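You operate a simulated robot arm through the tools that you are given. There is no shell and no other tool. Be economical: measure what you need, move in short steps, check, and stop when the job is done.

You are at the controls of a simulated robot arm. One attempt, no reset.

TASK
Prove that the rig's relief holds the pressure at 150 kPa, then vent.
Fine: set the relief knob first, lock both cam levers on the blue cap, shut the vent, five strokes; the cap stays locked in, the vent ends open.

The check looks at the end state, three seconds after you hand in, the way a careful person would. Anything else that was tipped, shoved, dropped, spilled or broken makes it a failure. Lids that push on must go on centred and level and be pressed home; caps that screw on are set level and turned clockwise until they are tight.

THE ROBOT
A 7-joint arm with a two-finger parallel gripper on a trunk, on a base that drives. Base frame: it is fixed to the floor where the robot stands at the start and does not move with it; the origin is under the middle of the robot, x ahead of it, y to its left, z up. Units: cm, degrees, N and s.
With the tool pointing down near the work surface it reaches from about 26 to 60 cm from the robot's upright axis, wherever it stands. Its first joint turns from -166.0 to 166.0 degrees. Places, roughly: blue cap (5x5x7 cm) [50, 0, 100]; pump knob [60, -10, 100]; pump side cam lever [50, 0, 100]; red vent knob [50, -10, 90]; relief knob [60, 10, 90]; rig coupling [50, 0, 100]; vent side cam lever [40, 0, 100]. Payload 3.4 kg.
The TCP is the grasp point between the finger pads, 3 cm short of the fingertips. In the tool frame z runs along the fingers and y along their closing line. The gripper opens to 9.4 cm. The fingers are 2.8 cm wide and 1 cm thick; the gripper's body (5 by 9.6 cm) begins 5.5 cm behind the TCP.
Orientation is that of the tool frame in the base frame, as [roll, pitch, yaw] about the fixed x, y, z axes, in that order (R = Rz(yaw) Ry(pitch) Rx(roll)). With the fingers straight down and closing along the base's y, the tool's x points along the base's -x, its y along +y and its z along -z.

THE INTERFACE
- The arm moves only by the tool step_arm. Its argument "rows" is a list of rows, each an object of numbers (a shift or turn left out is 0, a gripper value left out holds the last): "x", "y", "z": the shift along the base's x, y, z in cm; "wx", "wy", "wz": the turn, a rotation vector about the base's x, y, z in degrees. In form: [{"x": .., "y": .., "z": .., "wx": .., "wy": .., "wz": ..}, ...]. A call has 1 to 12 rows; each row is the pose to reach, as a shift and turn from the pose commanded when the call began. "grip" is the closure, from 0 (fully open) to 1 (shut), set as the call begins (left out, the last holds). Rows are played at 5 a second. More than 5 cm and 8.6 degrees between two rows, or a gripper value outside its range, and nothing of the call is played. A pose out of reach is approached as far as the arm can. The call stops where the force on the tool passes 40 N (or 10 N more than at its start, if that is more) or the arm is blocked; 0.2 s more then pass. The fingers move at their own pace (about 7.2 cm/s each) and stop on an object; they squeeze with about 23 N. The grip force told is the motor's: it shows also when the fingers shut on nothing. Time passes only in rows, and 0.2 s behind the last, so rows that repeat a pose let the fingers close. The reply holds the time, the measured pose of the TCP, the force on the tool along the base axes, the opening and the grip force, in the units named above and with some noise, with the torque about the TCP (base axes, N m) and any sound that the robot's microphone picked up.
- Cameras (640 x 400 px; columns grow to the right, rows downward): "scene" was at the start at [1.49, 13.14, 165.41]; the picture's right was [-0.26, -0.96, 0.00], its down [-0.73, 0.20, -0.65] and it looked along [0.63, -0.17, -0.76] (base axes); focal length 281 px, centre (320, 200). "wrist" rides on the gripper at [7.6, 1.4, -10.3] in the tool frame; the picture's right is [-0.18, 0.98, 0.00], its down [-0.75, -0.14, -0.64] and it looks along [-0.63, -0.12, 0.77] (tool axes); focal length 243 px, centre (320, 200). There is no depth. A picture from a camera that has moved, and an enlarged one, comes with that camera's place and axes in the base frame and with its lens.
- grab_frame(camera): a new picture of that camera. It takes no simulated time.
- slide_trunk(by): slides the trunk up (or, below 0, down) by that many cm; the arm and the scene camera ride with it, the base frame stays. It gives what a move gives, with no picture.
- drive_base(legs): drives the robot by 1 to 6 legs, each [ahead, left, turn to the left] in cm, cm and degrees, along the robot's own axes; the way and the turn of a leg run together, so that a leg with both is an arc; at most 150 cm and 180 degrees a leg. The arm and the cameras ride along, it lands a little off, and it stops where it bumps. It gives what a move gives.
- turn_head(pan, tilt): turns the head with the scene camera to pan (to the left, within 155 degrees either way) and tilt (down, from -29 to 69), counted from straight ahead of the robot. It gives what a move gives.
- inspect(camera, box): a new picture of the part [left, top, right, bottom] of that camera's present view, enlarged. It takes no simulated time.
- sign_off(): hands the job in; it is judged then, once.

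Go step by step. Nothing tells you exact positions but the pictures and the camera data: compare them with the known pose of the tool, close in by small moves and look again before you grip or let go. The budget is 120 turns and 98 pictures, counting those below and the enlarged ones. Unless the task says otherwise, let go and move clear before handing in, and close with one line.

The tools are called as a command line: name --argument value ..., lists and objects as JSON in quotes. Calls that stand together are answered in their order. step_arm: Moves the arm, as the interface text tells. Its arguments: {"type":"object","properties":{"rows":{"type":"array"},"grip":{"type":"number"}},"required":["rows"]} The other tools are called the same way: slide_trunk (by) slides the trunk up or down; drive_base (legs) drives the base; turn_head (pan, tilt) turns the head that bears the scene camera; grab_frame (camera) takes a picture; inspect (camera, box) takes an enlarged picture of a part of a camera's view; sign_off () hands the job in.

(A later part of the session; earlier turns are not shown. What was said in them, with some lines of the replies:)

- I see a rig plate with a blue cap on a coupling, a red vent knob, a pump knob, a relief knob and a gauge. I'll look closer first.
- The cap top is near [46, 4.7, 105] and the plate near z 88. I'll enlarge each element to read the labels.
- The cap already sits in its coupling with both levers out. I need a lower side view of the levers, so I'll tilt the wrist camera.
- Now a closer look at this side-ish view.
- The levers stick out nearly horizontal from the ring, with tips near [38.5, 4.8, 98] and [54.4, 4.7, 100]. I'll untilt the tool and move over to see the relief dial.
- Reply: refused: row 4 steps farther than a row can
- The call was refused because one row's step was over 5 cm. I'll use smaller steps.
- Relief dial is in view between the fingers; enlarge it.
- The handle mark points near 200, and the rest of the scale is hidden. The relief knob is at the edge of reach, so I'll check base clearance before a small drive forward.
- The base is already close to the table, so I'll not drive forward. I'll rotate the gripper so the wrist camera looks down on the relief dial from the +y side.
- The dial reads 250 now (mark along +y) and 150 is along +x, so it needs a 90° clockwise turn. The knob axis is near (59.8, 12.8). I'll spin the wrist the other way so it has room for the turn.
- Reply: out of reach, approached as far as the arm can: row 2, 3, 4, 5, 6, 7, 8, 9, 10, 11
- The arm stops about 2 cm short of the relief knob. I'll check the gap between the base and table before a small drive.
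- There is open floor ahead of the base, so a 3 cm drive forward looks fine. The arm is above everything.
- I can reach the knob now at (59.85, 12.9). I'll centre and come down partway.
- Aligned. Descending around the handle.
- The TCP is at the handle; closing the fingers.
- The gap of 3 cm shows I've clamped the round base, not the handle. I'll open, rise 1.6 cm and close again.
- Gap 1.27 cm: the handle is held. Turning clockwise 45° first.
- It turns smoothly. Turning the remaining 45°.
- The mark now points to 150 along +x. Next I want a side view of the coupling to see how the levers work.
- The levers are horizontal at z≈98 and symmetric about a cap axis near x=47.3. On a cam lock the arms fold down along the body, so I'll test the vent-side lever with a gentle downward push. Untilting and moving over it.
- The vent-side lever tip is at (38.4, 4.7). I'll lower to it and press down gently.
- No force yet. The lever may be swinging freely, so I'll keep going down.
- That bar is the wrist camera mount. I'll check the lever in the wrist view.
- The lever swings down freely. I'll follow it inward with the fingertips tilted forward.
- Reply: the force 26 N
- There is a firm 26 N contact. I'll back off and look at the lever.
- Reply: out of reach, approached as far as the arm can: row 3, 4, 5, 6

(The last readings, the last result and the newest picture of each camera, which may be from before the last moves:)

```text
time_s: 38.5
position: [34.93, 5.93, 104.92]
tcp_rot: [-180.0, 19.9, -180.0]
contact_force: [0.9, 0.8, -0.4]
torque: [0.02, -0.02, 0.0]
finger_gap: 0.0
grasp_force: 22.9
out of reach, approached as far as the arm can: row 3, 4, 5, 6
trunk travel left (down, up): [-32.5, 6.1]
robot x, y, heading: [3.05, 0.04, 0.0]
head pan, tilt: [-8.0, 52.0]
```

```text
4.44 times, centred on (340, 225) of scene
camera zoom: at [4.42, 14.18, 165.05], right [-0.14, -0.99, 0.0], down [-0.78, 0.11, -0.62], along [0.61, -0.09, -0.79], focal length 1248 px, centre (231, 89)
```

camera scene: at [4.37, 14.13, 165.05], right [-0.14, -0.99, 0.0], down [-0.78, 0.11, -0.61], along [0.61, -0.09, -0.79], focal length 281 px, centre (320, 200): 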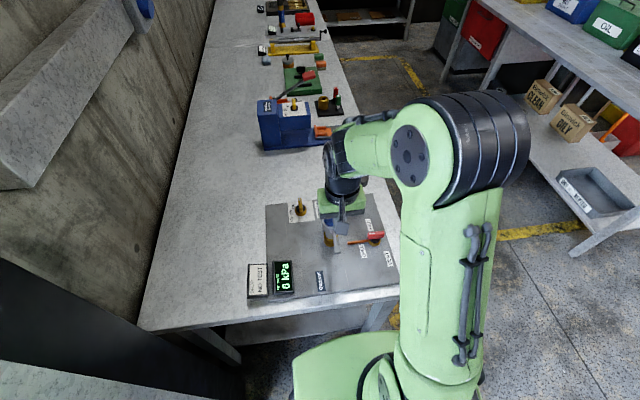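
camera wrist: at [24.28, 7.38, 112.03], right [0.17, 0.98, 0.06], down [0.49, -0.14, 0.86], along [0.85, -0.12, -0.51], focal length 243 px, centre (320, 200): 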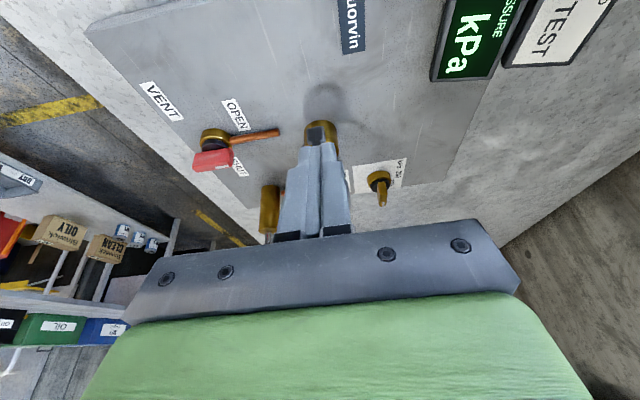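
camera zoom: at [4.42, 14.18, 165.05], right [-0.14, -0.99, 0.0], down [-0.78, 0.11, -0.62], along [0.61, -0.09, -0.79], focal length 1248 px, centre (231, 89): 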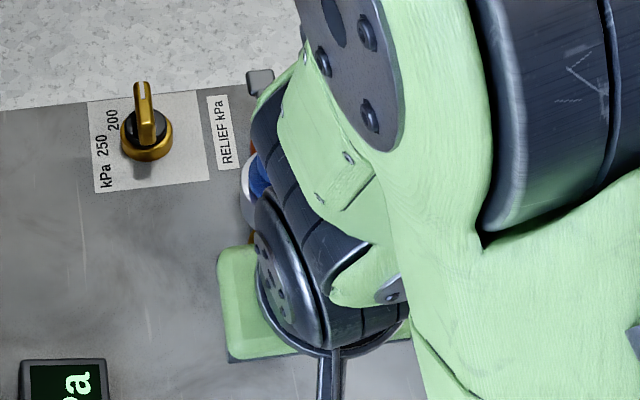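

The vent-side lever now hangs down along the body. Next is the pump-side lever: I'll go over the cap to the far tip.

step_arm --rows '[{"z": 4, "wy": 5}, {"z": 8, "wy": 10}, {"z": 10, "x": 2, "wy": 15}, {"z": 10, "x": 5, "wy": 20}, {"z": 10, "x": 8.5, "y": -0.5, "wy": 20}, {"z": 10, "x": 12, "y": -1.2, "wy": 20}, {"z": 10, "x": 16, "y": -1.2, "wy": 20}, {"z": 10, "x": 20.5, "y": -1.2, "wy": 20}, {"z": 10, "x": 20.5, "y": -1.2, "wy": 20}]'

grab_frame --camera "wrist"

inspect --camera "scene" --box '[280, 170, 400, 270]'

```text
time_s: 40.5
position: [55.48, 4.67, 115.02]
tcp_rot: [-180.0, 0.0, 180.0]
contact_force: [-0.3, 0.5, -0.1]
torque: [0.01, 0.0, -0.05]
finger_gap: 0.0
grasp_force: 22.7
trunk travel left (down, up): [-32.5, 6.1]
robot x, y, heading: [3.43, -0.21, 0.1]
head pan, tilt: [-8.0, 52.0]
```

```text
57 pictures are left
camera wrist: at [47.75, 6.15, 125.4], right [0.18, 0.98, 0.0], down [0.75, -0.14, 0.64], along [0.63, -0.12, -0.77], focal length 243 px, centre (320, 200)
```

wrist: 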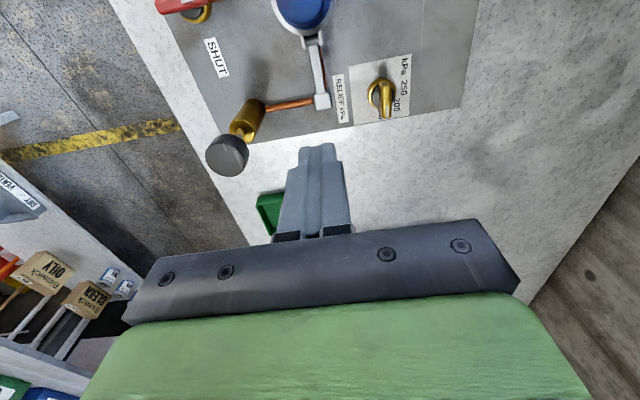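

```text
4.00 times, centred on (340, 220) of scene
camera zoom: at [4.2, 14.13, 165.06], right [-0.14, -0.99, 0.0], down [-0.78, 0.11, -0.62], along [0.61, -0.09, -0.79], focal length 1123 px, centre (240, 120)
```

zoom: 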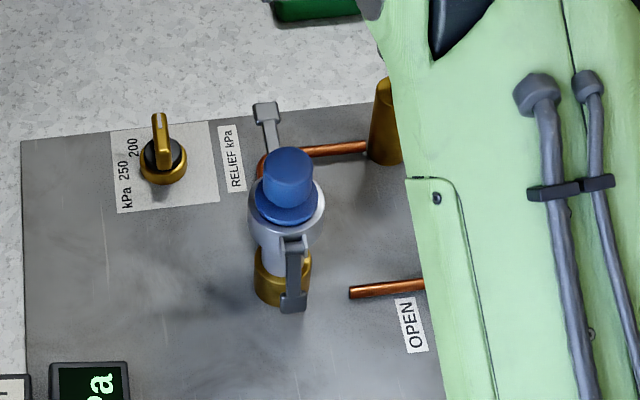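

Pump-side lever tip is at (56.4, 4.7). I'll descend with a backward tilt so the camera clears the cap, and push the lever down.

step_arm --rows '[{"z": -3, "x": 0.2, "wy": 4}, {"z": -6, "x": 0.4, "wy": 8}, {"z": -9, "x": 0.6, "wy": 12}, {"z": -12, "x": 0.7, "wy": 16}, {"z": -13.5, "x": 0.8, "wy": 18}, {"z": -14.5, "x": 0.8, "wy": 20}, {"z": -15.5, "x": 0.8, "wy": 20}, {"z": -16.5, "x": 0.8, "wy": 20}, {"z": -17.5, "x": 0.8, "wy": 20}, {"z": -17.5, "x": 0.8, "wy": 20}]'

grab_frame --camera "wrist"

inspect --camera "scene" --box '[280, 170, 400, 270]'

```text
time_s: 42.6
position: [55.79, 4.13, 97.57]
tcp_rot: [-180.0, -20.0, -179.9]
contact_force: [0.5, -0.9, 0.5]
torque: [0.0, 0.0, 0.0]
finger_gap: 0.02
grasp_force: 23.6
out of reach, approached as far as the arm can: row 6, 8, 9, 10
trunk travel left (down, up): [-32.5, 6.1]
robot x, y, heading: [2.82, -0.16, -0.2]
head pan, tilt: [-8.0, 52.0]
```

```text
55 pictures are left
camera wrist: at [52.04, 5.66, 109.83], right [0.17, 0.98, -0.06], down [0.93, -0.14, 0.34], along [0.33, -0.12, -0.94], focal length 243 px, centre (320, 200)
```

wrist: 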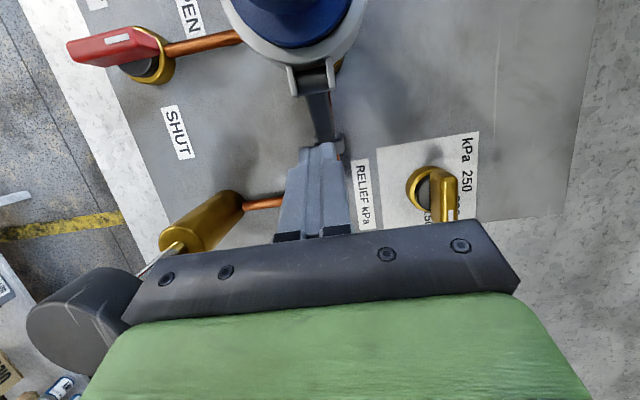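

```text
4.00 times, centred on (340, 220) of scene
camera zoom: at [4.36, 14.14, 165.05], right [-0.14, -0.99, 0.0], down [-0.78, 0.11, -0.62], along [0.61, -0.09, -0.79], focal length 1123 px, centre (240, 120)
```

zoom: 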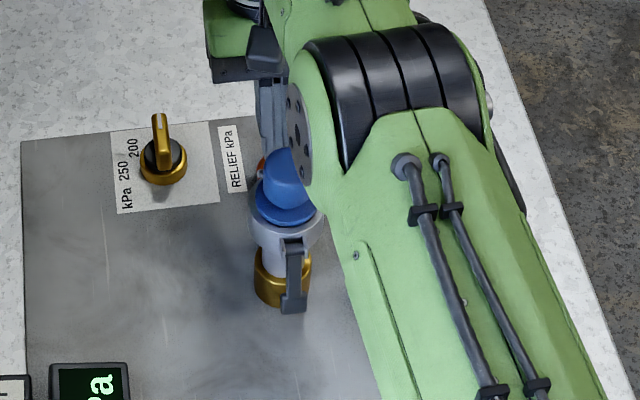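

The lever is swinging down. Now I'll follow it down and inward.

step_arm --rows '[{"z": -0.7, "x": -0.3}, {"z": -1.3, "x": -0.6}, {"z": -2, "x": -0.9}, {"z": -2, "x": -1.3}, {"z": -2, "x": -1.7}, {"z": -2, "x": -2.1}, {"z": -2, "x": -2.1}]'

grab_frame --camera "wrist"

```text
time_s: 44.2
position: [54.27, 4.08, 95.6]
tcp_rot: [179.9, -19.4, 179.9]
contact_force: [36.6, 0.3, 15.5]
torque: [-0.21, -0.5, -0.06]
finger_gap: 0.0
grasp_force: 22.7
trunk travel left (down, up): [-32.5, 6.1]
robot x, y, heading: [3.28, 0.09, 0.1]
head pan, tilt: [-8.0, 52.0]
```

```text
53 pictures are left
camera wrist: at [50.53, 5.65, 107.86], right [0.17, 0.98, -0.06], down [0.92, -0.14, 0.35], along [0.34, -0.12, -0.93], focal length 243 px, centre (320, 200)
```

wrist: 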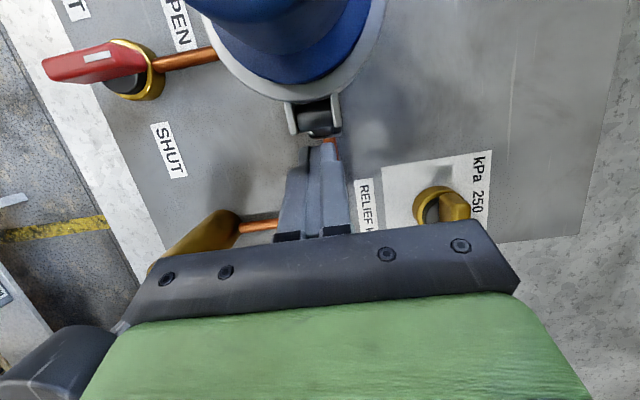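

Firm contact here too. Backing off and rising to look.

step_arm --rows '[{"x": 0.8}, {"x": 1.5, "z": 1}, {"x": 1.5, "z": 4}, {"x": 1.5, "z": 7, "wy": -5}, {"x": 1.2, "z": 10, "wy": -10}, {"x": 1, "z": 14, "wy": -15}, {"x": 1, "z": 18, "wy": -20}, {"x": -3, "z": 20, "wy": -20}, {"x": -7, "z": 20, "wy": -20}, {"x": -7, "z": 20, "wy": -20}]'

grab_frame --camera "wrist"

inspect --camera "scene" --box '[280, 170, 400, 270]'

```text
time_s: 46.5
position: [46.71, 4.06, 115.54]
tcp_rot: [180.0, 0.0, -179.9]
contact_force: [-0.2, -0.4, -0.2]
torque: [0.04, -0.01, 0.0]
finger_gap: 0.01
grasp_force: 23.2
trunk travel left (down, up): [-32.5, 6.1]
robot x, y, heading: [2.85, -0.15, -0.1]
head pan, tilt: [-8.0, 52.0]
```

```text
52 pictures are left
camera wrist: at [39.08, 5.55, 125.79], right [0.18, 0.98, 0.0], down [0.75, -0.14, 0.64], along [0.63, -0.12, -0.77], focal length 243 px, centre (320, 200)
```

wrist: 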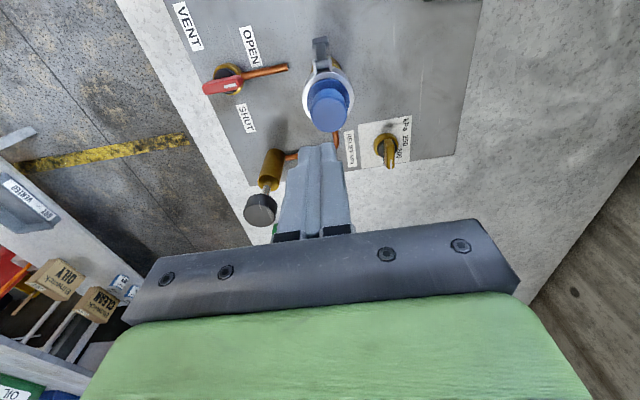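

```text
4.00 times, centred on (340, 220) of scene
camera zoom: at [4.51, 14.14, 165.05], right [-0.14, -0.99, 0.0], down [-0.78, 0.11, -0.61], along [0.61, -0.09, -0.79], focal length 1123 px, centre (240, 120)
```

zoom: 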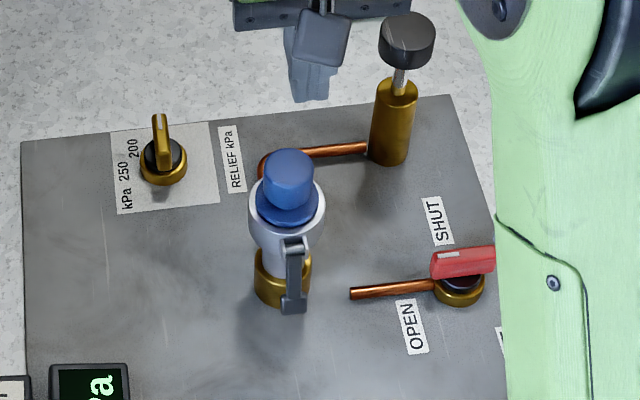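

Both levers are folded down. The vent handle's mark points along +y at OPEN (in line with the pipe), and SHUT is at +x, 90° clockwise. I'll move over the vent knob with yaw -90.

step_arm --rows '[{"y": -1, "wz": 8.5}, {"y": -2, "wz": 17}, {"y": -3.5, "wz": 25.5}, {"y": -5, "wz": 34}, {"y": -6.5, "wz": 42.5}, {"y": -8, "wz": 51}, {"y": -9.5, "x": -0.5, "wz": 59.5}, {"y": -11, "x": -1, "wz": 68}, {"y": -12, "x": -1.5, "wz": 76.5}, {"y": -12.6, "x": -1.8, "z": -3, "wz": 85}, {"y": -12.6, "x": -1.8, "z": -7, "wz": 90}, {"y": -12.6, "x": -1.8, "z": -10, "wz": 90}]' --grip 0.4

grab_frame --camera "wrist"

```text
time_s: 49.0
position: [44.87, -8.4, 105.6]
tcp_rot: [-180.0, 0.0, -89.9]
contact_force: [-0.9, 0.5, -0.5]
torque: [0.0, 0.03, 0.01]
finger_gap: 5.66
grasp_force: 0.0
trunk travel left (down, up): [-32.5, 6.1]
robot x, y, heading: [3.09, -0.59, 0.1]
head pan, tilt: [-8.0, 52.0]
```

```text
50 pictures are left
camera wrist: at [43.46, -16.0, 115.81], right [-0.98, 0.18, 0.0], down [0.14, 0.75, 0.64], along [0.12, 0.63, -0.77], focal length 243 px, centre (320, 200)
```

wrist: 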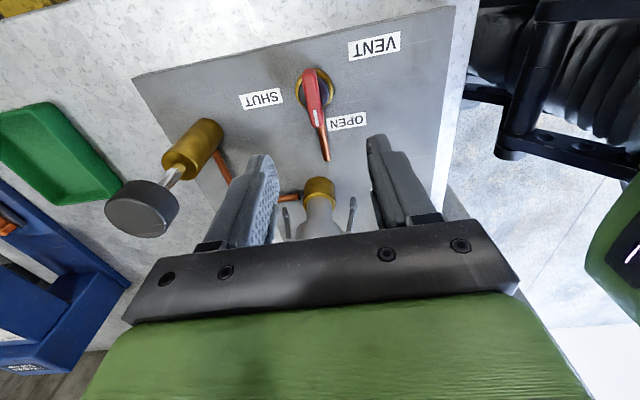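

The handle centre is at (45.2, -8.9). Descending to TCP z 94.5 and closing.

step_arm --rows '[{"x": 0.35, "y": -0.5, "z": -3}, {"x": 0.35, "y": -0.5, "z": -6}, {"x": 0.35, "y": -0.5, "z": -8.5}, {"x": 0.35, "y": -0.5, "z": -10}, {"x": 0.35, "y": -0.5, "z": -11.1}, {"x": 0.35, "y": -0.5, "z": -11.1}]'

step_arm --rows '[{"x": 0}, {"x": 0}, {"x": 0}, {"x": 0}]' --grip 1

grab_frame --camera "wrist"

```text
time_s: 50.5
position: [45.26, -8.88, 94.56]
tcp_rot: [-180.0, 0.0, -90.0]
contact_force: [-0.1, -0.2, 0.3]
torque: [0.02, 0.01, 0.01]
finger_gap: 5.63
grasp_force: 0.1
trunk travel left (down, up): [-32.5, 6.1]
robot x, y, heading: [2.97, -0.24, -0.1]
head pan, tilt: [-8.0, 52.0]
```

```text
time_s: 51.5
position: [45.47, -8.94, 94.52]
tcp_rot: [-179.8, -0.1, -90.0]
contact_force: [16.8, -0.7, 9.0]
torque: [0.14, -0.36, -0.03]
finger_gap: 1.29
grasp_force: 44.6
trunk travel left (down, up): [-32.5, 6.1]
robot x, y, heading: [3.18, -0.07, -0.0]
head pan, tilt: [-8.0, 52.0]
```

```text
49 pictures are left
camera wrist: at [44.01, -16.46, 104.82], right [-0.98, 0.18, 0.0], down [0.14, 0.75, 0.64], along [0.12, 0.63, -0.77], focal length 243 px, centre (320, 200)
```

wrist: 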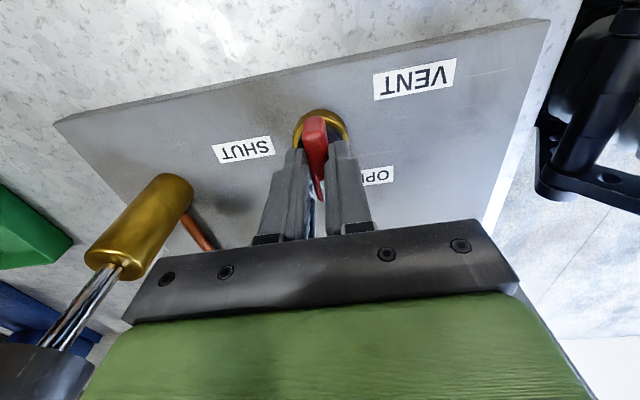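

The handle is held at 1.29 cm, with the axis slightly further +x. I'll ease over and turn 90° clockwise.

step_arm --rows '[{"x": 0.35}, {"x": 0.35, "wz": -8}, {"x": 0.35, "wz": -16}, {"x": 0.35, "wz": -24}, {"x": 0.35, "wz": -32}, {"x": 0.35, "wz": -40}, {"x": 0.35, "wz": -48}, {"x": 0.35, "wz": -56}, {"x": 0.35, "wz": -64}, {"x": 0.35, "wz": -72}, {"x": 0.35, "wz": -80}, {"x": 0.35, "wz": -88}]'

step_arm --rows '[{"wz": -2}, {"wz": -3}, {"wz": -3}]'

grab_frame --camera "wrist"

```text
time_s: 54.0
position: [45.34, -8.88, 94.45]
tcp_rot: [179.9, 0.0, -178.0]
contact_force: [-10.7, 8.6, 3.0]
torque: [0.19, -0.61, 0.01]
finger_gap: 1.28
grasp_force: 45.5
trunk travel left (down, up): [-32.5, 6.1]
robot x, y, heading: [2.82, -0.06, 0.0]
head pan, tilt: [-8.0, 52.0]
```

```text
time_s: 54.9
position: [45.41, -8.63, 94.68]
tcp_rot: [180.0, -0.1, 179.0]
contact_force: [-13.1, 9.9, -1.9]
torque: [0.27, -0.31, 0.86]
finger_gap: 1.27
grasp_force: 45.7
trunk travel left (down, up): [-32.5, 6.1]
robot x, y, heading: [2.49, 0.06, -0.1]
head pan, tilt: [-8.0, 52.0]
```

```text
48 pictures are left
camera wrist: at [37.71, -7.13, 104.83], right [0.2, 0.98, 0.0], down [0.75, -0.15, 0.64], along [0.63, -0.13, -0.77], focal length 243 px, centre (320, 200)
```

wrist: 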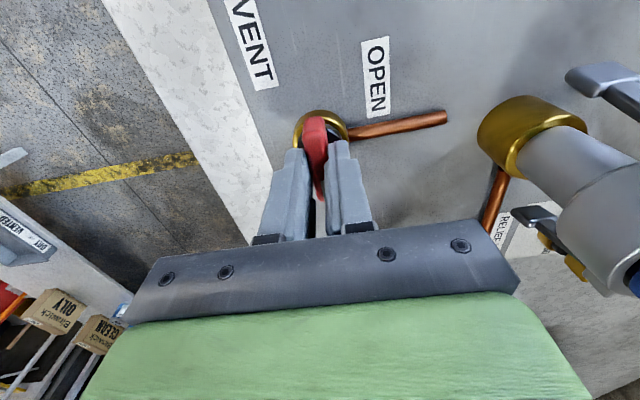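

The stop is reached with a torque of 0.86, so the vent is shut. I'll look at the levers from this angle before releasing.

inspect --camera "wrist" --box '[460, 50, 640, 300]'

step_arm --rows '[{"wz": 1}, {"wz": 1}, {"z": 2, "wz": 1}, {"z": 5, "wz": 1}, {"z": 9, "wz": 1}, {"z": 13, "wz": 1}, {"z": 17, "wz": 1}, {"z": 17, "wz": 1}]' --grip 0.4

grab_frame --camera "wrist"

```text
1.60 times, centred on (550, 175) of wrist
camera zoom: at [37.71, -7.13, 104.83], right [0.2, 0.98, 0.0], down [0.75, -0.15, 0.64], along [0.63, -0.13, -0.77], focal length 388 px, centre (-48, 240)
```

zoom: 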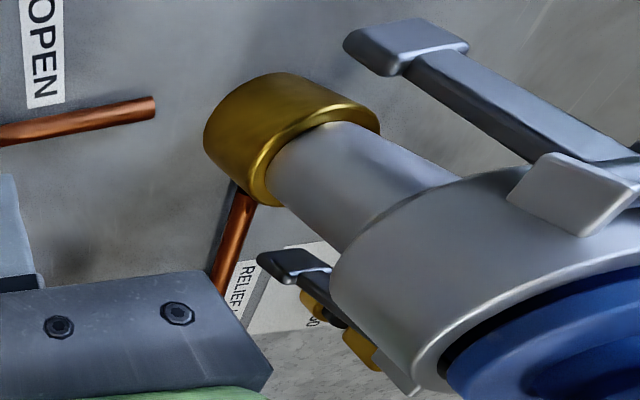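

```text
time_s: 56.6
position: [45.41, -8.93, 111.62]
tcp_rot: [-179.9, 0.0, 180.0]
contact_force: [-0.6, 1.1, 0.9]
torque: [-0.01, 0.03, 0.02]
finger_gap: 5.65
grasp_force: 0.0
trunk travel left (down, up): [-32.5, 6.1]
robot x, y, heading: [2.73, -0.2, -0.2]
head pan, tilt: [-8.0, 52.0]
```

```text
46 pictures are left
camera wrist: at [37.93, -7.5, 121.86], right [0.18, 0.98, 0.0], down [0.75, -0.14, 0.64], along [0.63, -0.12, -0.77], focal length 243 px, centre (320, 200)
```

wrist: 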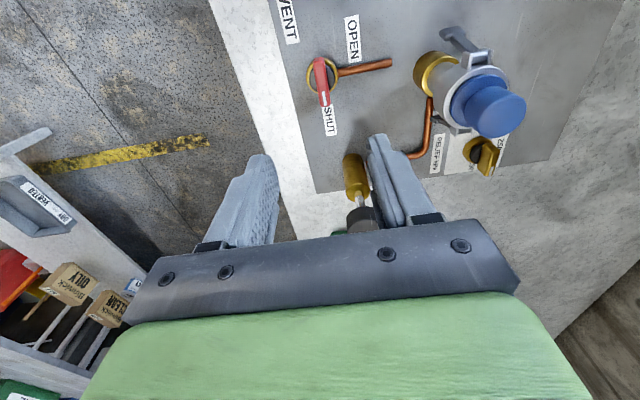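

Vent mark points at SHUT. Now I'll go above the pump knob, around (57.7, -4.8).

step_arm --rows '[{"x": 3, "y": 1, "z": 1.5}, {"x": 6, "y": 2, "z": 2.5}, {"x": 9, "y": 3, "z": 2.5}, {"x": 12, "y": 4, "z": 2.5}, {"x": 12, "y": 4, "z": 2.5}]'

grab_frame --camera "wrist"

inspect --camera "scene" --box '[300, 140, 400, 240]'

```text
time_s: 57.9
position: [57.48, -5.04, 113.98]
tcp_rot: [-180.0, 0.0, 180.0]
contact_force: [-0.2, -0.3, 0.0]
torque: [0.03, -0.03, 0.03]
finger_gap: 5.64
grasp_force: 0.0
trunk travel left (down, up): [-32.5, 6.1]
robot x, y, heading: [2.76, -0.08, 0.1]
head pan, tilt: [-8.0, 52.0]
```

```text
45 pictures are left
camera wrist: at [49.81, -3.44, 124.27], right [0.18, 0.98, 0.0], down [0.75, -0.14, 0.64], along [0.63, -0.12, -0.77], focal length 243 px, centre (320, 200)
```

wrist: 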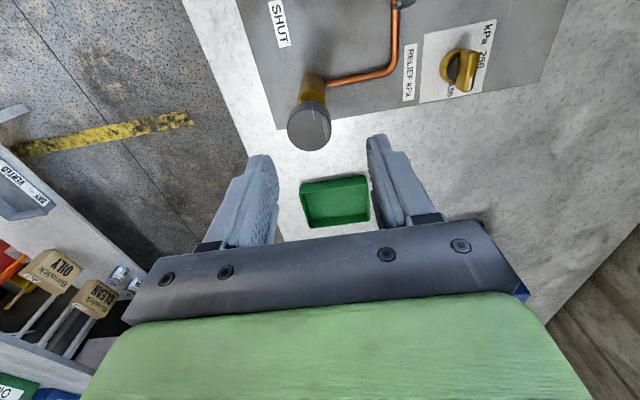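

```text
4.00 times, centred on (350, 190) of scene
camera zoom: at [4.25, 14.11, 165.06], right [-0.14, -0.99, 0.0], down [-0.78, 0.11, -0.62], along [0.61, -0.09, -0.79], focal length 1123 px, centre (200, 240)
```

zoom: 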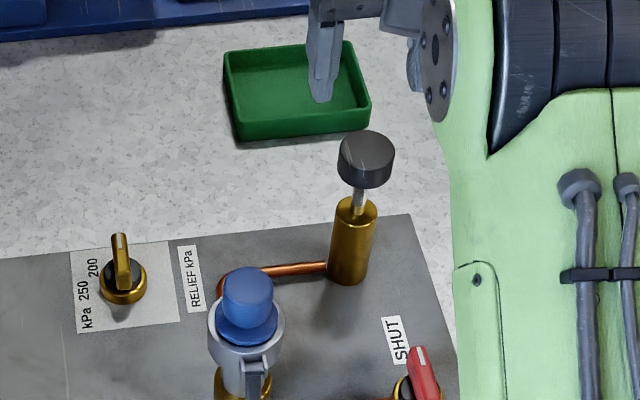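

Triangulated: pump knob top at (59.1, -6.3, 102.4). I'll lower over it with the fingers open and check.

step_arm --rows '[{"x": 1.55, "y": -1.3, "z": -2}, {"x": 1.55, "y": -1.3, "z": -5}, {"x": 1.55, "y": -1.3, "z": -7}, {"x": 1.55, "y": -1.3, "z": -7}]'

grab_frame --camera "wrist"

```text
time_s: 58.9
position: [59.03, -6.24, 106.95]
tcp_rot: [180.0, 0.0, -179.9]
contact_force: [-0.7, 0.1, -0.5]
torque: [-0.02, -0.03, -0.01]
finger_gap: 5.63
grasp_force: 0.1
trunk travel left (down, up): [-32.5, 6.1]
robot x, y, heading: [3.38, -0.22, 0.0]
head pan, tilt: [-8.0, 52.0]
```

```text
43 pictures are left
camera wrist: at [51.41, -4.74, 117.19], right [0.18, 0.98, 0.0], down [0.75, -0.14, 0.64], along [0.63, -0.12, -0.77], focal length 243 px, centre (320, 200)
```

wrist: 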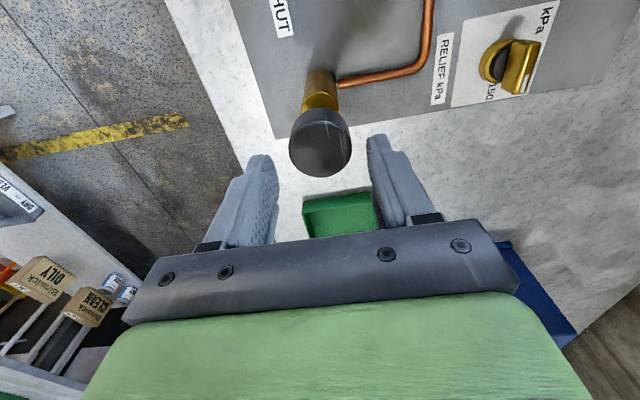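

Aligned at (58.9, -6.0). Lowering and gripping the knob.

step_arm --rows '[{"y": 0.2, "z": -2}, {"y": 0.2, "z": -4}, {"y": 0.2, "z": -5}, {"y": 0.2, "z": -5}]'

step_arm --rows '[{"x": 0}, {"x": 0}, {"x": 0}, {"x": 0}]' --grip 1

grab_frame --camera "wrist"

inspect --camera "scene" --box '[230, 170, 400, 310]'

```text
time_s: 59.9
position: [59.02, -6.04, 102.03]
tcp_rot: [-180.0, 0.0, 180.0]
contact_force: [0.0, -0.6, -0.6]
torque: [-0.01, 0.01, 0.0]
finger_gap: 5.64
grasp_force: 0.1
trunk travel left (down, up): [-32.5, 6.1]
robot x, y, heading: [3.23, -0.03, 0.3]
head pan, tilt: [-8.0, 52.0]
```

```text
time_s: 60.9
position: [59.03, -6.18, 102.05]
tcp_rot: [-180.0, 0.0, 179.9]
contact_force: [-0.1, -8.4, -0.8]
torque: [-0.32, -0.05, -0.18]
finger_gap: 4.1
grasp_force: 45.6
trunk travel left (down, up): [-32.5, 6.1]
robot x, y, heading: [2.92, 0.29, -0.2]
head pan, tilt: [-8.0, 52.0]
```

```text
42 pictures are left
camera wrist: at [51.41, -4.7, 112.27], right [0.19, 0.98, 0.0], down [0.75, -0.14, 0.64], along [0.63, -0.12, -0.77], focal length 243 px, centre (320, 200)
```

wrist: 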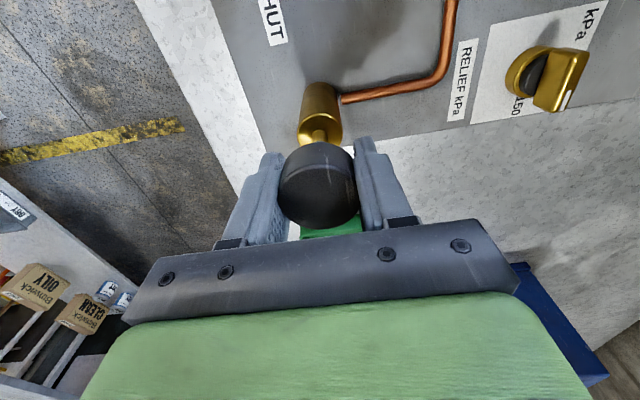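

```text
2.86 times, centred on (315, 240) of scene
camera zoom: at [4.41, 13.94, 165.07], right [-0.14, -0.99, 0.0], down [-0.78, 0.11, -0.62], along [0.61, -0.08, -0.79], focal length 802 px, centre (334, 86)
```

zoom: 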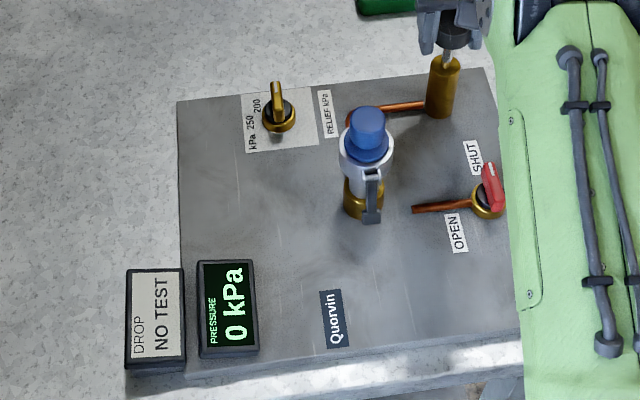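

Knob is gripped (4.1 cm). First stroke: push down in small steps until it stops.

step_arm --rows '[{"y": 0.1, "z": -0.5}, {"y": 0.1, "z": -1}, {"y": 0.1, "z": -1.5}, {"y": 0.1, "z": -2}, {"y": 0.1, "z": -2.5}, {"y": 0.1, "z": -3}, {"y": 0.1, "z": -3.5}, {"y": 0.1, "z": -4}]'

inspect --camera "scene" --box '[230, 170, 400, 310]'

```text
time_s: 62.6
position: [59.02, -6.2, 98.43]
tcp_rot: [-179.9, 0.5, 179.9]
contact_force: [0.3, -17.2, 25.6]
torque: [-0.27, 0.18, 0.03]
finger_gap: 4.14
grasp_force: 44.8
trunk travel left (down, up): [-32.5, 6.1]
robot x, y, heading: [3.16, -0.34, 0.4]
head pan, tilt: [-8.0, 52.0]
```

```text
2.86 times, centred on (315, 240) of scene
camera zoom: at [4.02, 13.79, 165.11], right [-0.14, -0.99, 0.0], down [-0.78, 0.11, -0.62], along [0.61, -0.08, -0.79], focal length 802 px, centre (334, 86)
```

zoom: 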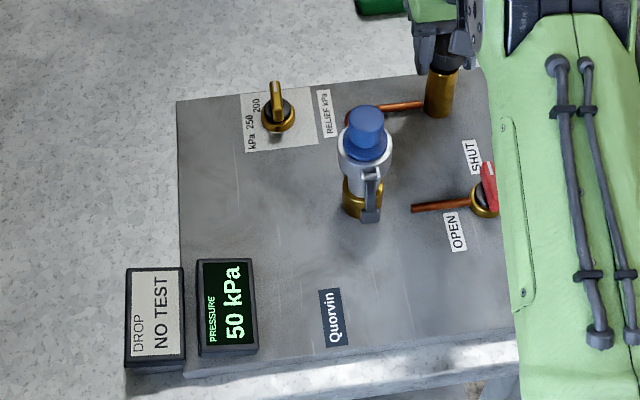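

50 kPa: one stroke works. Now up to the top and down again.

step_arm --rows '[{"y": -0.4, "z": 0.8}, {"y": -0.4, "z": 1.6}, {"y": -0.4, "z": 2.4}, {"y": -0.4, "z": 3.2}, {"y": -0.4, "z": 4}, {"y": -0.4, "z": 4}]'

step_arm --rows '[{"z": -0.8}, {"z": -1.6}, {"z": -2.4}, {"z": -3.2}, {"z": -3.9}, {"z": -3.9}]'

inspect --camera "scene" --box '[230, 170, 400, 310]'

```text
time_s: 64.0
position: [59.09, -6.16, 101.94]
tcp_rot: [180.0, -0.1, -179.8]
contact_force: [0.1, 1.4, -3.3]
torque: [0.27, -0.98, 0.38]
finger_gap: 4.09
grasp_force: 44.9
trunk travel left (down, up): [-32.5, 6.1]
robot x, y, heading: [2.89, 0.18, 0.1]
head pan, tilt: [-8.0, 52.0]
```

```text
time_s: 65.5
position: [59.04, -6.16, 98.22]
tcp_rot: [-179.9, 0.3, -179.9]
contact_force: [1.1, 7.0, 21.4]
torque: [0.1, 0.11, -0.03]
finger_gap: 4.1
grasp_force: 44.3
trunk travel left (down, up): [-32.5, 6.1]
robot x, y, heading: [3.02, -0.07, 0.1]
head pan, tilt: [-8.0, 52.0]
```

```text
2.86 times, centred on (315, 240) of scene
camera zoom: at [4.11, 14.31, 165.05], right [-0.14, -0.99, 0.0], down [-0.78, 0.11, -0.62], along [0.61, -0.09, -0.79], focal length 802 px, centre (334, 86)
```

zoom: 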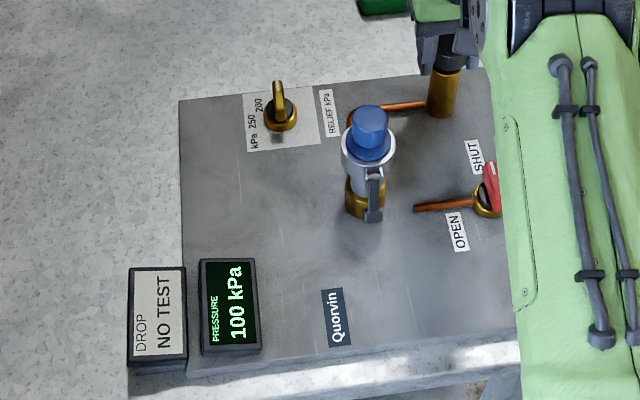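

100 kPa after two strokes. Third stroke next.

step_arm --rows '[{"z": 0.8}, {"z": 1.6}, {"z": 2.4}, {"z": 3.2}, {"z": 4}, {"z": 4}]'

step_arm --rows '[{"z": -0.8}, {"z": -1.6}, {"z": -2.4}, {"z": -3.2}, {"z": -4}, {"z": -4}]'

inspect --camera "scene" --box '[230, 170, 400, 310]'

```text
time_s: 66.8
position: [58.96, -6.29, 102.05]
tcp_rot: [179.9, -0.3, -180.0]
contact_force: [0.6, 6.3, -6.1]
torque: [0.03, -0.65, -0.04]
finger_gap: 4.11
grasp_force: 45.0
trunk travel left (down, up): [-32.5, 6.1]
robot x, y, heading: [3.13, 0.08, -0.1]
head pan, tilt: [-8.0, 52.0]
```

```text
time_s: 68.2
position: [59.06, -6.22, 98.4]
tcp_rot: [-179.8, 0.5, -179.9]
contact_force: [0.7, 7.6, 22.0]
torque: [0.03, 0.13, -0.05]
finger_gap: 4.13
grasp_force: 44.9
trunk travel left (down, up): [-32.5, 6.1]
robot x, y, heading: [3.25, -0.34, 0.0]
head pan, tilt: [-8.0, 52.0]
```

```text
2.86 times, centred on (315, 240) of scene
camera zoom: at [4.1, 14.31, 165.05], right [-0.14, -0.99, 0.0], down [-0.78, 0.11, -0.62], along [0.61, -0.09, -0.79], focal length 802 px, centre (334, 86)
```

zoom: 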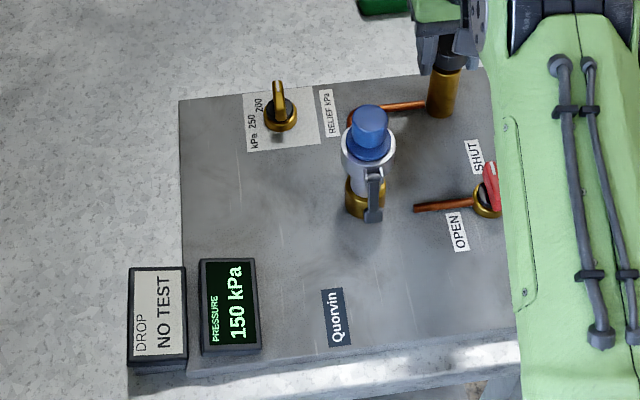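

150 kPa. Two more strokes should show the relief holding.

step_arm --rows '[{"z": 0.8}, {"z": 1.6}, {"z": 2.4}, {"z": 3.2}, {"z": 4}, {"z": 4}]'

step_arm --rows '[{"z": -0.8}, {"z": -1.6}, {"z": -2.4}, {"z": -3.2}, {"z": -4}, {"z": -4}]'

inspect --camera "scene" --box '[230, 170, 400, 310]'

```text
time_s: 69.7
position: [59.01, -6.3, 101.77]
tcp_rot: [-180.0, -0.2, -180.0]
contact_force: [0.0, 7.9, -9.9]
torque: [0.01, -0.53, -0.03]
finger_gap: 4.12
grasp_force: 45.6
trunk travel left (down, up): [-32.5, 6.1]
robot x, y, heading: [2.87, 0.2, 0.1]
head pan, tilt: [-8.0, 52.0]
```

```text
time_s: 71.0
position: [59.1, -6.19, 98.28]
tcp_rot: [-179.9, 0.3, -179.9]
contact_force: [0.8, 9.8, 19.7]
torque: [0.08, 0.32, 0.04]
finger_gap: 4.14
grasp_force: 45.1
trunk travel left (down, up): [-32.5, 6.1]
robot x, y, heading: [2.88, 0.11, 0.2]
head pan, tilt: [-8.0, 52.0]
```

```text
2.86 times, centred on (315, 240) of scene
camera zoom: at [4.13, 14.36, 165.05], right [-0.14, -0.99, 0.0], down [-0.78, 0.11, -0.62], along [0.61, -0.09, -0.79], focal length 802 px, centre (334, 86)
```

zoom: 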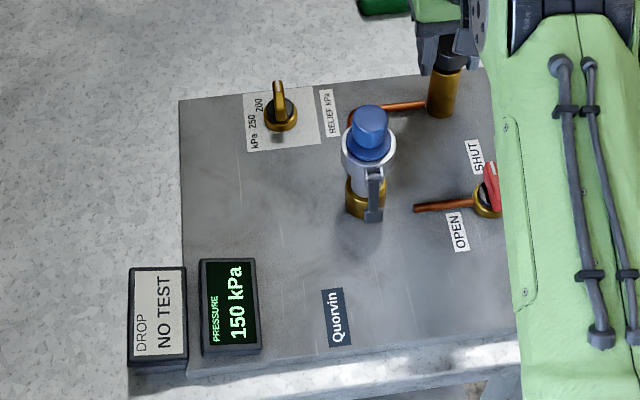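

It holds at 150. Fifth stroke now.

step_arm --rows '[{"z": 0.8}, {"z": 1.6}, {"z": 2.4}, {"z": 3.2}, {"z": 4}, {"z": 4.1}]'

step_arm --rows '[{"z": -0.8}, {"z": -1.6}, {"z": -2.4}, {"z": -3.2}, {"z": -4}, {"z": -4.1}]'

inspect --camera "scene" --box '[230, 170, 400, 310]'

```text
time_s: 72.5
position: [59.02, -6.18, 101.8]
tcp_rot: [180.0, -0.5, -180.0]
contact_force: [-3.5, 8.4, -17.7]
torque: [-0.04, -1.07, -0.01]
finger_gap: 4.13
grasp_force: 45.2
trunk travel left (down, up): [-32.5, 6.1]
robot x, y, heading: [2.76, 0.45, 0.1]
head pan, tilt: [-8.0, 52.0]
```

```text
time_s: 73.8
position: [58.94, -6.2, 98.23]
tcp_rot: [-179.9, 0.3, -179.9]
contact_force: [2.0, 7.1, 21.2]
torque: [0.02, 1.0, -0.03]
finger_gap: 4.13
grasp_force: 44.9
trunk travel left (down, up): [-32.5, 6.1]
robot x, y, heading: [2.99, -0.05, -0.3]
head pan, tilt: [-8.0, 52.0]
```

```text
2.86 times, centred on (315, 240) of scene
camera zoom: at [4.16, 14.31, 165.06], right [-0.14, -0.99, 0.0], down [-0.78, 0.11, -0.62], along [0.61, -0.09, -0.79], focal length 802 px, centre (334, 86)
```

zoom: 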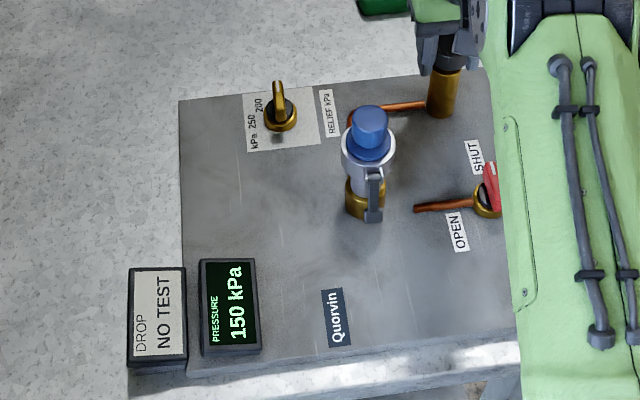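

Five strokes done and the relief holds 150 kPa. I'll bring the knob back up, release it and rise clear.

step_arm --rows '[{"z": 0.8}, {"z": 1.6}, {"z": 2.4}, {"z": 3.2}, {"z": 3.9}, {"z": 3.9}]'

step_arm --rows '[{"z": 0}, {"z": 0}, {"z": 0}, {"z": 3}, {"z": 6}, {"z": 9}, {"z": 12}, {"z": 12}]' --grip 0.3

inspect --camera "scene" --box '[230, 140, 400, 310]'

```text
time_s: 75.2
position: [59.11, -6.23, 102.0]
tcp_rot: [-180.0, -0.3, -179.9]
contact_force: [-0.4, 7.6, -6.2]
torque: [0.04, -0.67, -0.01]
finger_gap: 4.12
grasp_force: 44.8
trunk travel left (down, up): [-32.5, 6.1]
robot x, y, heading: [3.01, 0.18, -0.2]
head pan, tilt: [-8.0, 52.0]
```

```text
time_s: 77.0
position: [59.19, -6.38, 113.94]
tcp_rot: [180.0, -0.1, 180.0]
contact_force: [-0.1, -0.9, -0.2]
torque: [0.01, -0.01, -0.01]
finger_gap: 6.6
grasp_force: 0.1
trunk travel left (down, up): [-32.5, 6.1]
robot x, y, heading: [3.17, -0.1, 0.4]
head pan, tilt: [-8.0, 52.0]
```

```text
2.35 times, centred on (315, 225) of scene
camera zoom: at [4.43, 14.12, 165.05], right [-0.14, -0.99, 0.0], down [-0.78, 0.11, -0.62], along [0.61, -0.09, -0.79], focal length 661 px, centre (332, 141)
```

zoom: 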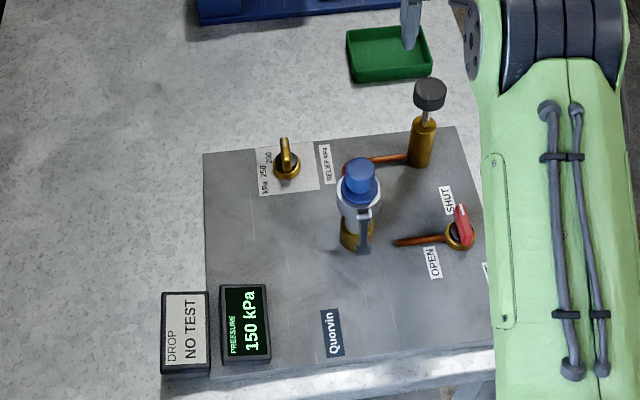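

Pressure is steady at 150 and the knob is back up. Now to the vent knob to open it: move over it, descend and grip.

step_arm --rows '[{"x": -3.5, "y": -0.6}, {"x": -7, "y": -1.2}, {"x": -10.5, "y": -1.8}, {"x": -13.7, "y": -2.5}, {"x": -13.7, "y": -2.5, "z": -4.5}, {"x": -13.7, "y": -2.5, "z": -9}, {"x": -13.7, "y": -2.5, "z": -9}]'

grab_frame --camera "wrist"

```text
time_s: 78.7
position: [45.31, -8.78, 104.96]
tcp_rot: [-179.9, 0.0, -180.0]
contact_force: [1.3, -0.2, 0.0]
torque: [0.03, -0.01, 0.01]
finger_gap: 6.58
grasp_force: 0.0
trunk travel left (down, up): [-32.5, 6.1]
robot x, y, heading: [2.82, -0.26, 0.1]
head pan, tilt: [-8.0, 52.0]
```

```text
34 pictures are left
camera wrist: at [37.64, -7.33, 115.28], right [0.18, 0.98, 0.0], down [0.75, -0.14, 0.64], along [0.63, -0.12, -0.77], focal length 243 px, centre (320, 200)
```

wrist: 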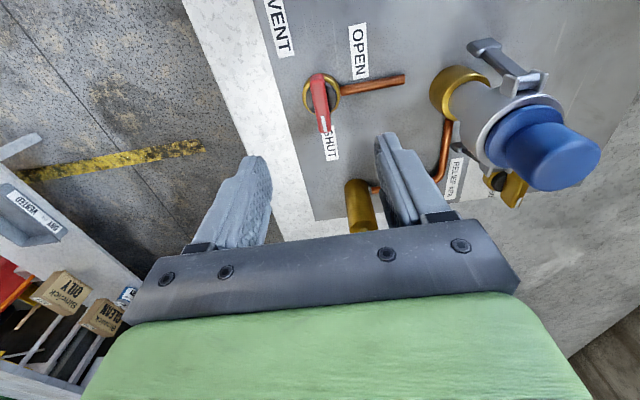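

Centred. Descending and gripping.

step_arm --rows '[{"z": -3}, {"z": -6}, {"z": -8.5}, {"z": -10.4}, {"z": -10.4}]' --grip 0.5

step_arm --rows '[{"x": 0}, {"x": 0}, {"x": 0}, {"x": 0}]' --grip 1

```text
time_s: 79.8
position: [45.36, -8.79, 94.64]
tcp_rot: [-179.8, 0.0, -180.0]
contact_force: [0.3, 0.6, 0.5]
torque: [0.0, 0.02, 0.01]
finger_gap: 4.69
grasp_force: 0.2
trunk travel left (down, up): [-32.5, 6.1]
robot x, y, heading: [2.96, -0.13, -0.1]
head pan, tilt: [-8.0, 52.0]
```

```text
time_s: 80.8
position: [45.2, -8.83, 94.51]
tcp_rot: [-180.0, 0.0, -179.8]
contact_force: [-0.9, 2.1, -4.3]
torque: [0.09, -0.53, -0.02]
finger_gap: 1.28
grasp_force: 44.9
trunk travel left (down, up): [-32.5, 6.1]
robot x, y, heading: [2.8, 0.26, -0.2]
head pan, tilt: [-8.0, 52.0]
```

Gripped. Turning 90° counter-clockwise to OPEN.

step_arm --rows '[{"x": 0.1, "wz": 8}, {"x": 0.2, "wz": 16}, {"x": 0.2, "wz": 24}, {"x": 0.2, "wz": 32}, {"x": 0.2, "wz": 40}, {"x": 0.3, "wz": 48}, {"x": 0.3, "wz": 56}, {"x": 0.4, "wz": 64}, {"x": 0.4, "wz": 72}, {"x": 0.5, "wz": 80}, {"x": 0.5, "wz": 88}, {"x": 0.5, "wz": 91}]'

inspect --camera "scene" --box '[230, 140, 400, 310]'

```text
time_s: 83.5
position: [45.5, -8.89, 94.56]
tcp_rot: [179.7, -0.1, -89.1]
contact_force: [-21.2, -3.7, -24.5]
torque: [-0.66, 0.05, -0.87]
finger_gap: 1.27
grasp_force: 44.8
trunk travel left (down, up): [-32.5, 6.1]
robot x, y, heading: [3.06, -0.07, 0.1]
head pan, tilt: [-8.0, 52.0]
```

```text
2.35 times, centred on (315, 225) of scene
camera zoom: at [4.2, 14.02, 165.06], right [-0.14, -0.99, 0.0], down [-0.78, 0.11, -0.62], along [0.61, -0.09, -0.79], focal length 661 px, centre (332, 141)
```

zoom: 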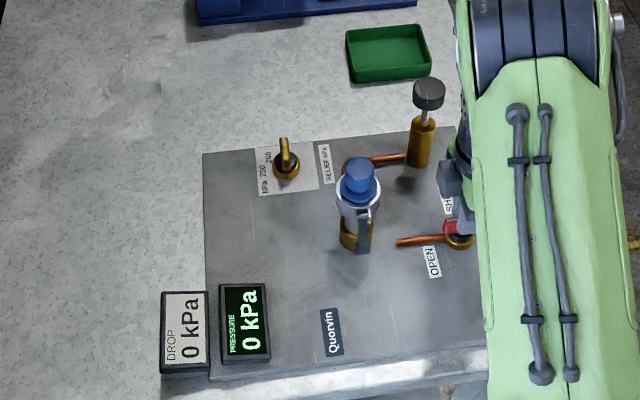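

Vented: pressure 0, drop 0 kPa. Relaxing the twist, releasing and rising clear.

step_arm --rows '[{"x": -0.3, "wz": -1}, {"x": -0.3, "wz": -1}]'

step_arm --rows '[{"z": 0}, {"z": 0}, {"z": 0}, {"z": 3}, {"z": 7}, {"z": 11}, {"z": 15}, {"z": 19}, {"z": 20, "x": -4}, {"z": 20, "x": -4}]' --grip 0.5

grab_frame --camera "wrist"

inspect --camera "scene" --box '[230, 140, 400, 310]'

```text
time_s: 84.0
position: [45.39, -8.87, 94.51]
tcp_rot: [179.9, 0.1, -89.9]
contact_force: [-14.1, -5.6, -23.0]
torque: [-0.37, 0.26, 0.05]
finger_gap: 1.26
grasp_force: 44.9
trunk travel left (down, up): [-32.5, 6.1]
robot x, y, heading: [2.89, -0.09, 0.4]
head pan, tilt: [-8.0, 52.0]
```

```text
time_s: 86.2
position: [41.55, -8.75, 114.61]
tcp_rot: [180.0, -0.1, -90.1]
contact_force: [-0.5, -0.7, -0.8]
torque: [0.0, 0.02, 0.0]
finger_gap: 4.67
grasp_force: 0.0
trunk travel left (down, up): [-32.5, 6.1]
robot x, y, heading: [2.89, -0.07, 0.0]
head pan, tilt: [-8.0, 52.0]
```

```text
32 pictures are left
camera wrist: at [40.23, -16.35, 124.89], right [-0.98, 0.18, 0.0], down [0.14, 0.75, 0.64], along [0.12, 0.63, -0.77], focal length 243 px, centre (320, 200)
```

wrist: 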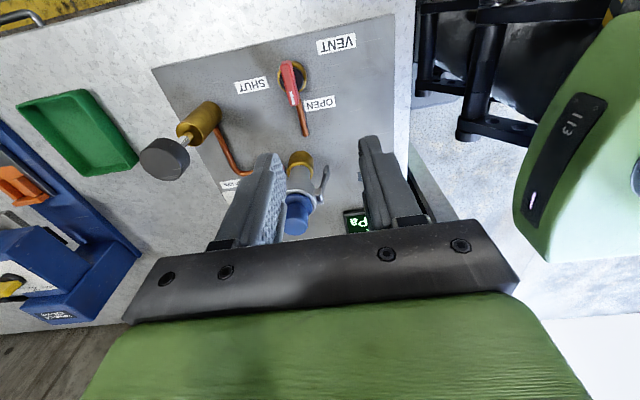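

```text
2.35 times, centred on (315, 225) of scene
camera zoom: at [4.59, 14.11, 165.05], right [-0.14, -0.99, 0.0], down [-0.78, 0.11, -0.61], along [0.61, -0.09, -0.79], focal length 661 px, centre (332, 141)
```

zoom: 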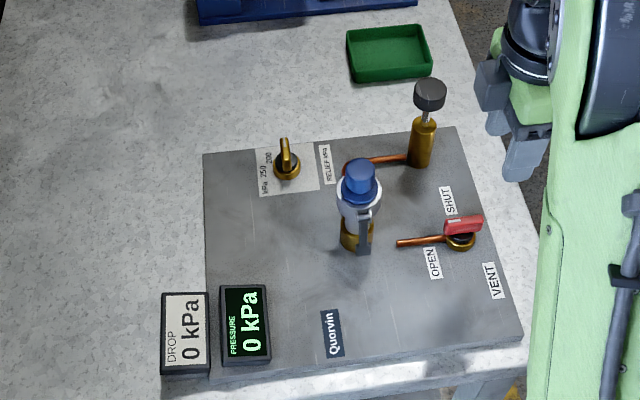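

The vent is open and all reads 0. One last check of the levers.

inspect --camera "wrist" --box '[270, 140, 350, 240]'

inspect --camera "scene" --box '[305, 175, 345, 215]'

```text
4.00 times, centred on (310, 190) of wrist
camera zoom: at [40.23, -16.35, 124.89], right [-0.98, 0.18, 0.0], down [0.14, 0.75, 0.64], along [0.12, 0.63, -0.77], focal length 970 px, centre (360, 240)
```

zoom: 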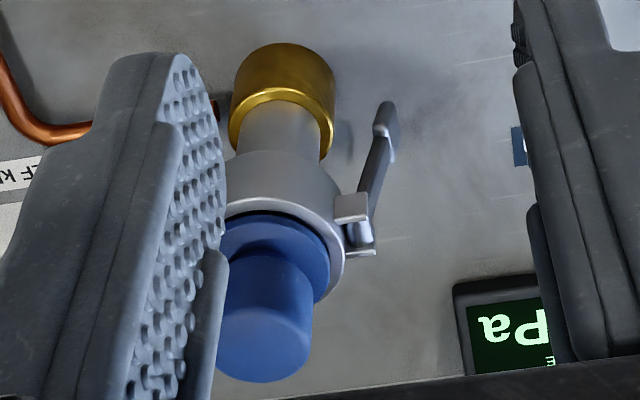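

```text
10.00 times, centred on (325, 195) of scene
camera zoom: at [4.59, 14.11, 165.05], right [-0.14, -0.99, 0.0], down [-0.78, 0.11, -0.61], along [0.61, -0.09, -0.79], focal length 2808 px, centre (270, 250)
```

zoom: 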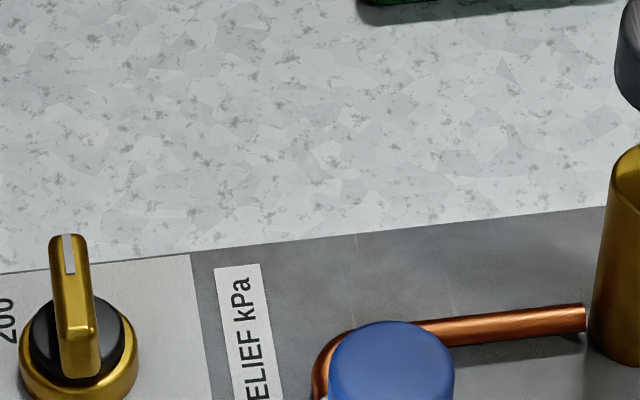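

Both levers are down at their stops, the relief points at 150, the vent is open, the gauge reads 0 with a drop of 0, and the arm is clear. Handing in.

sign_off

```text
The job is handed in.
```

The relief held the rig at 150 kPa through the fourth and fifth strokes. The rig is now vented to 0 kPa with the vent open, the cap still locked in by both levers, and a drop reading of 0 kPa.
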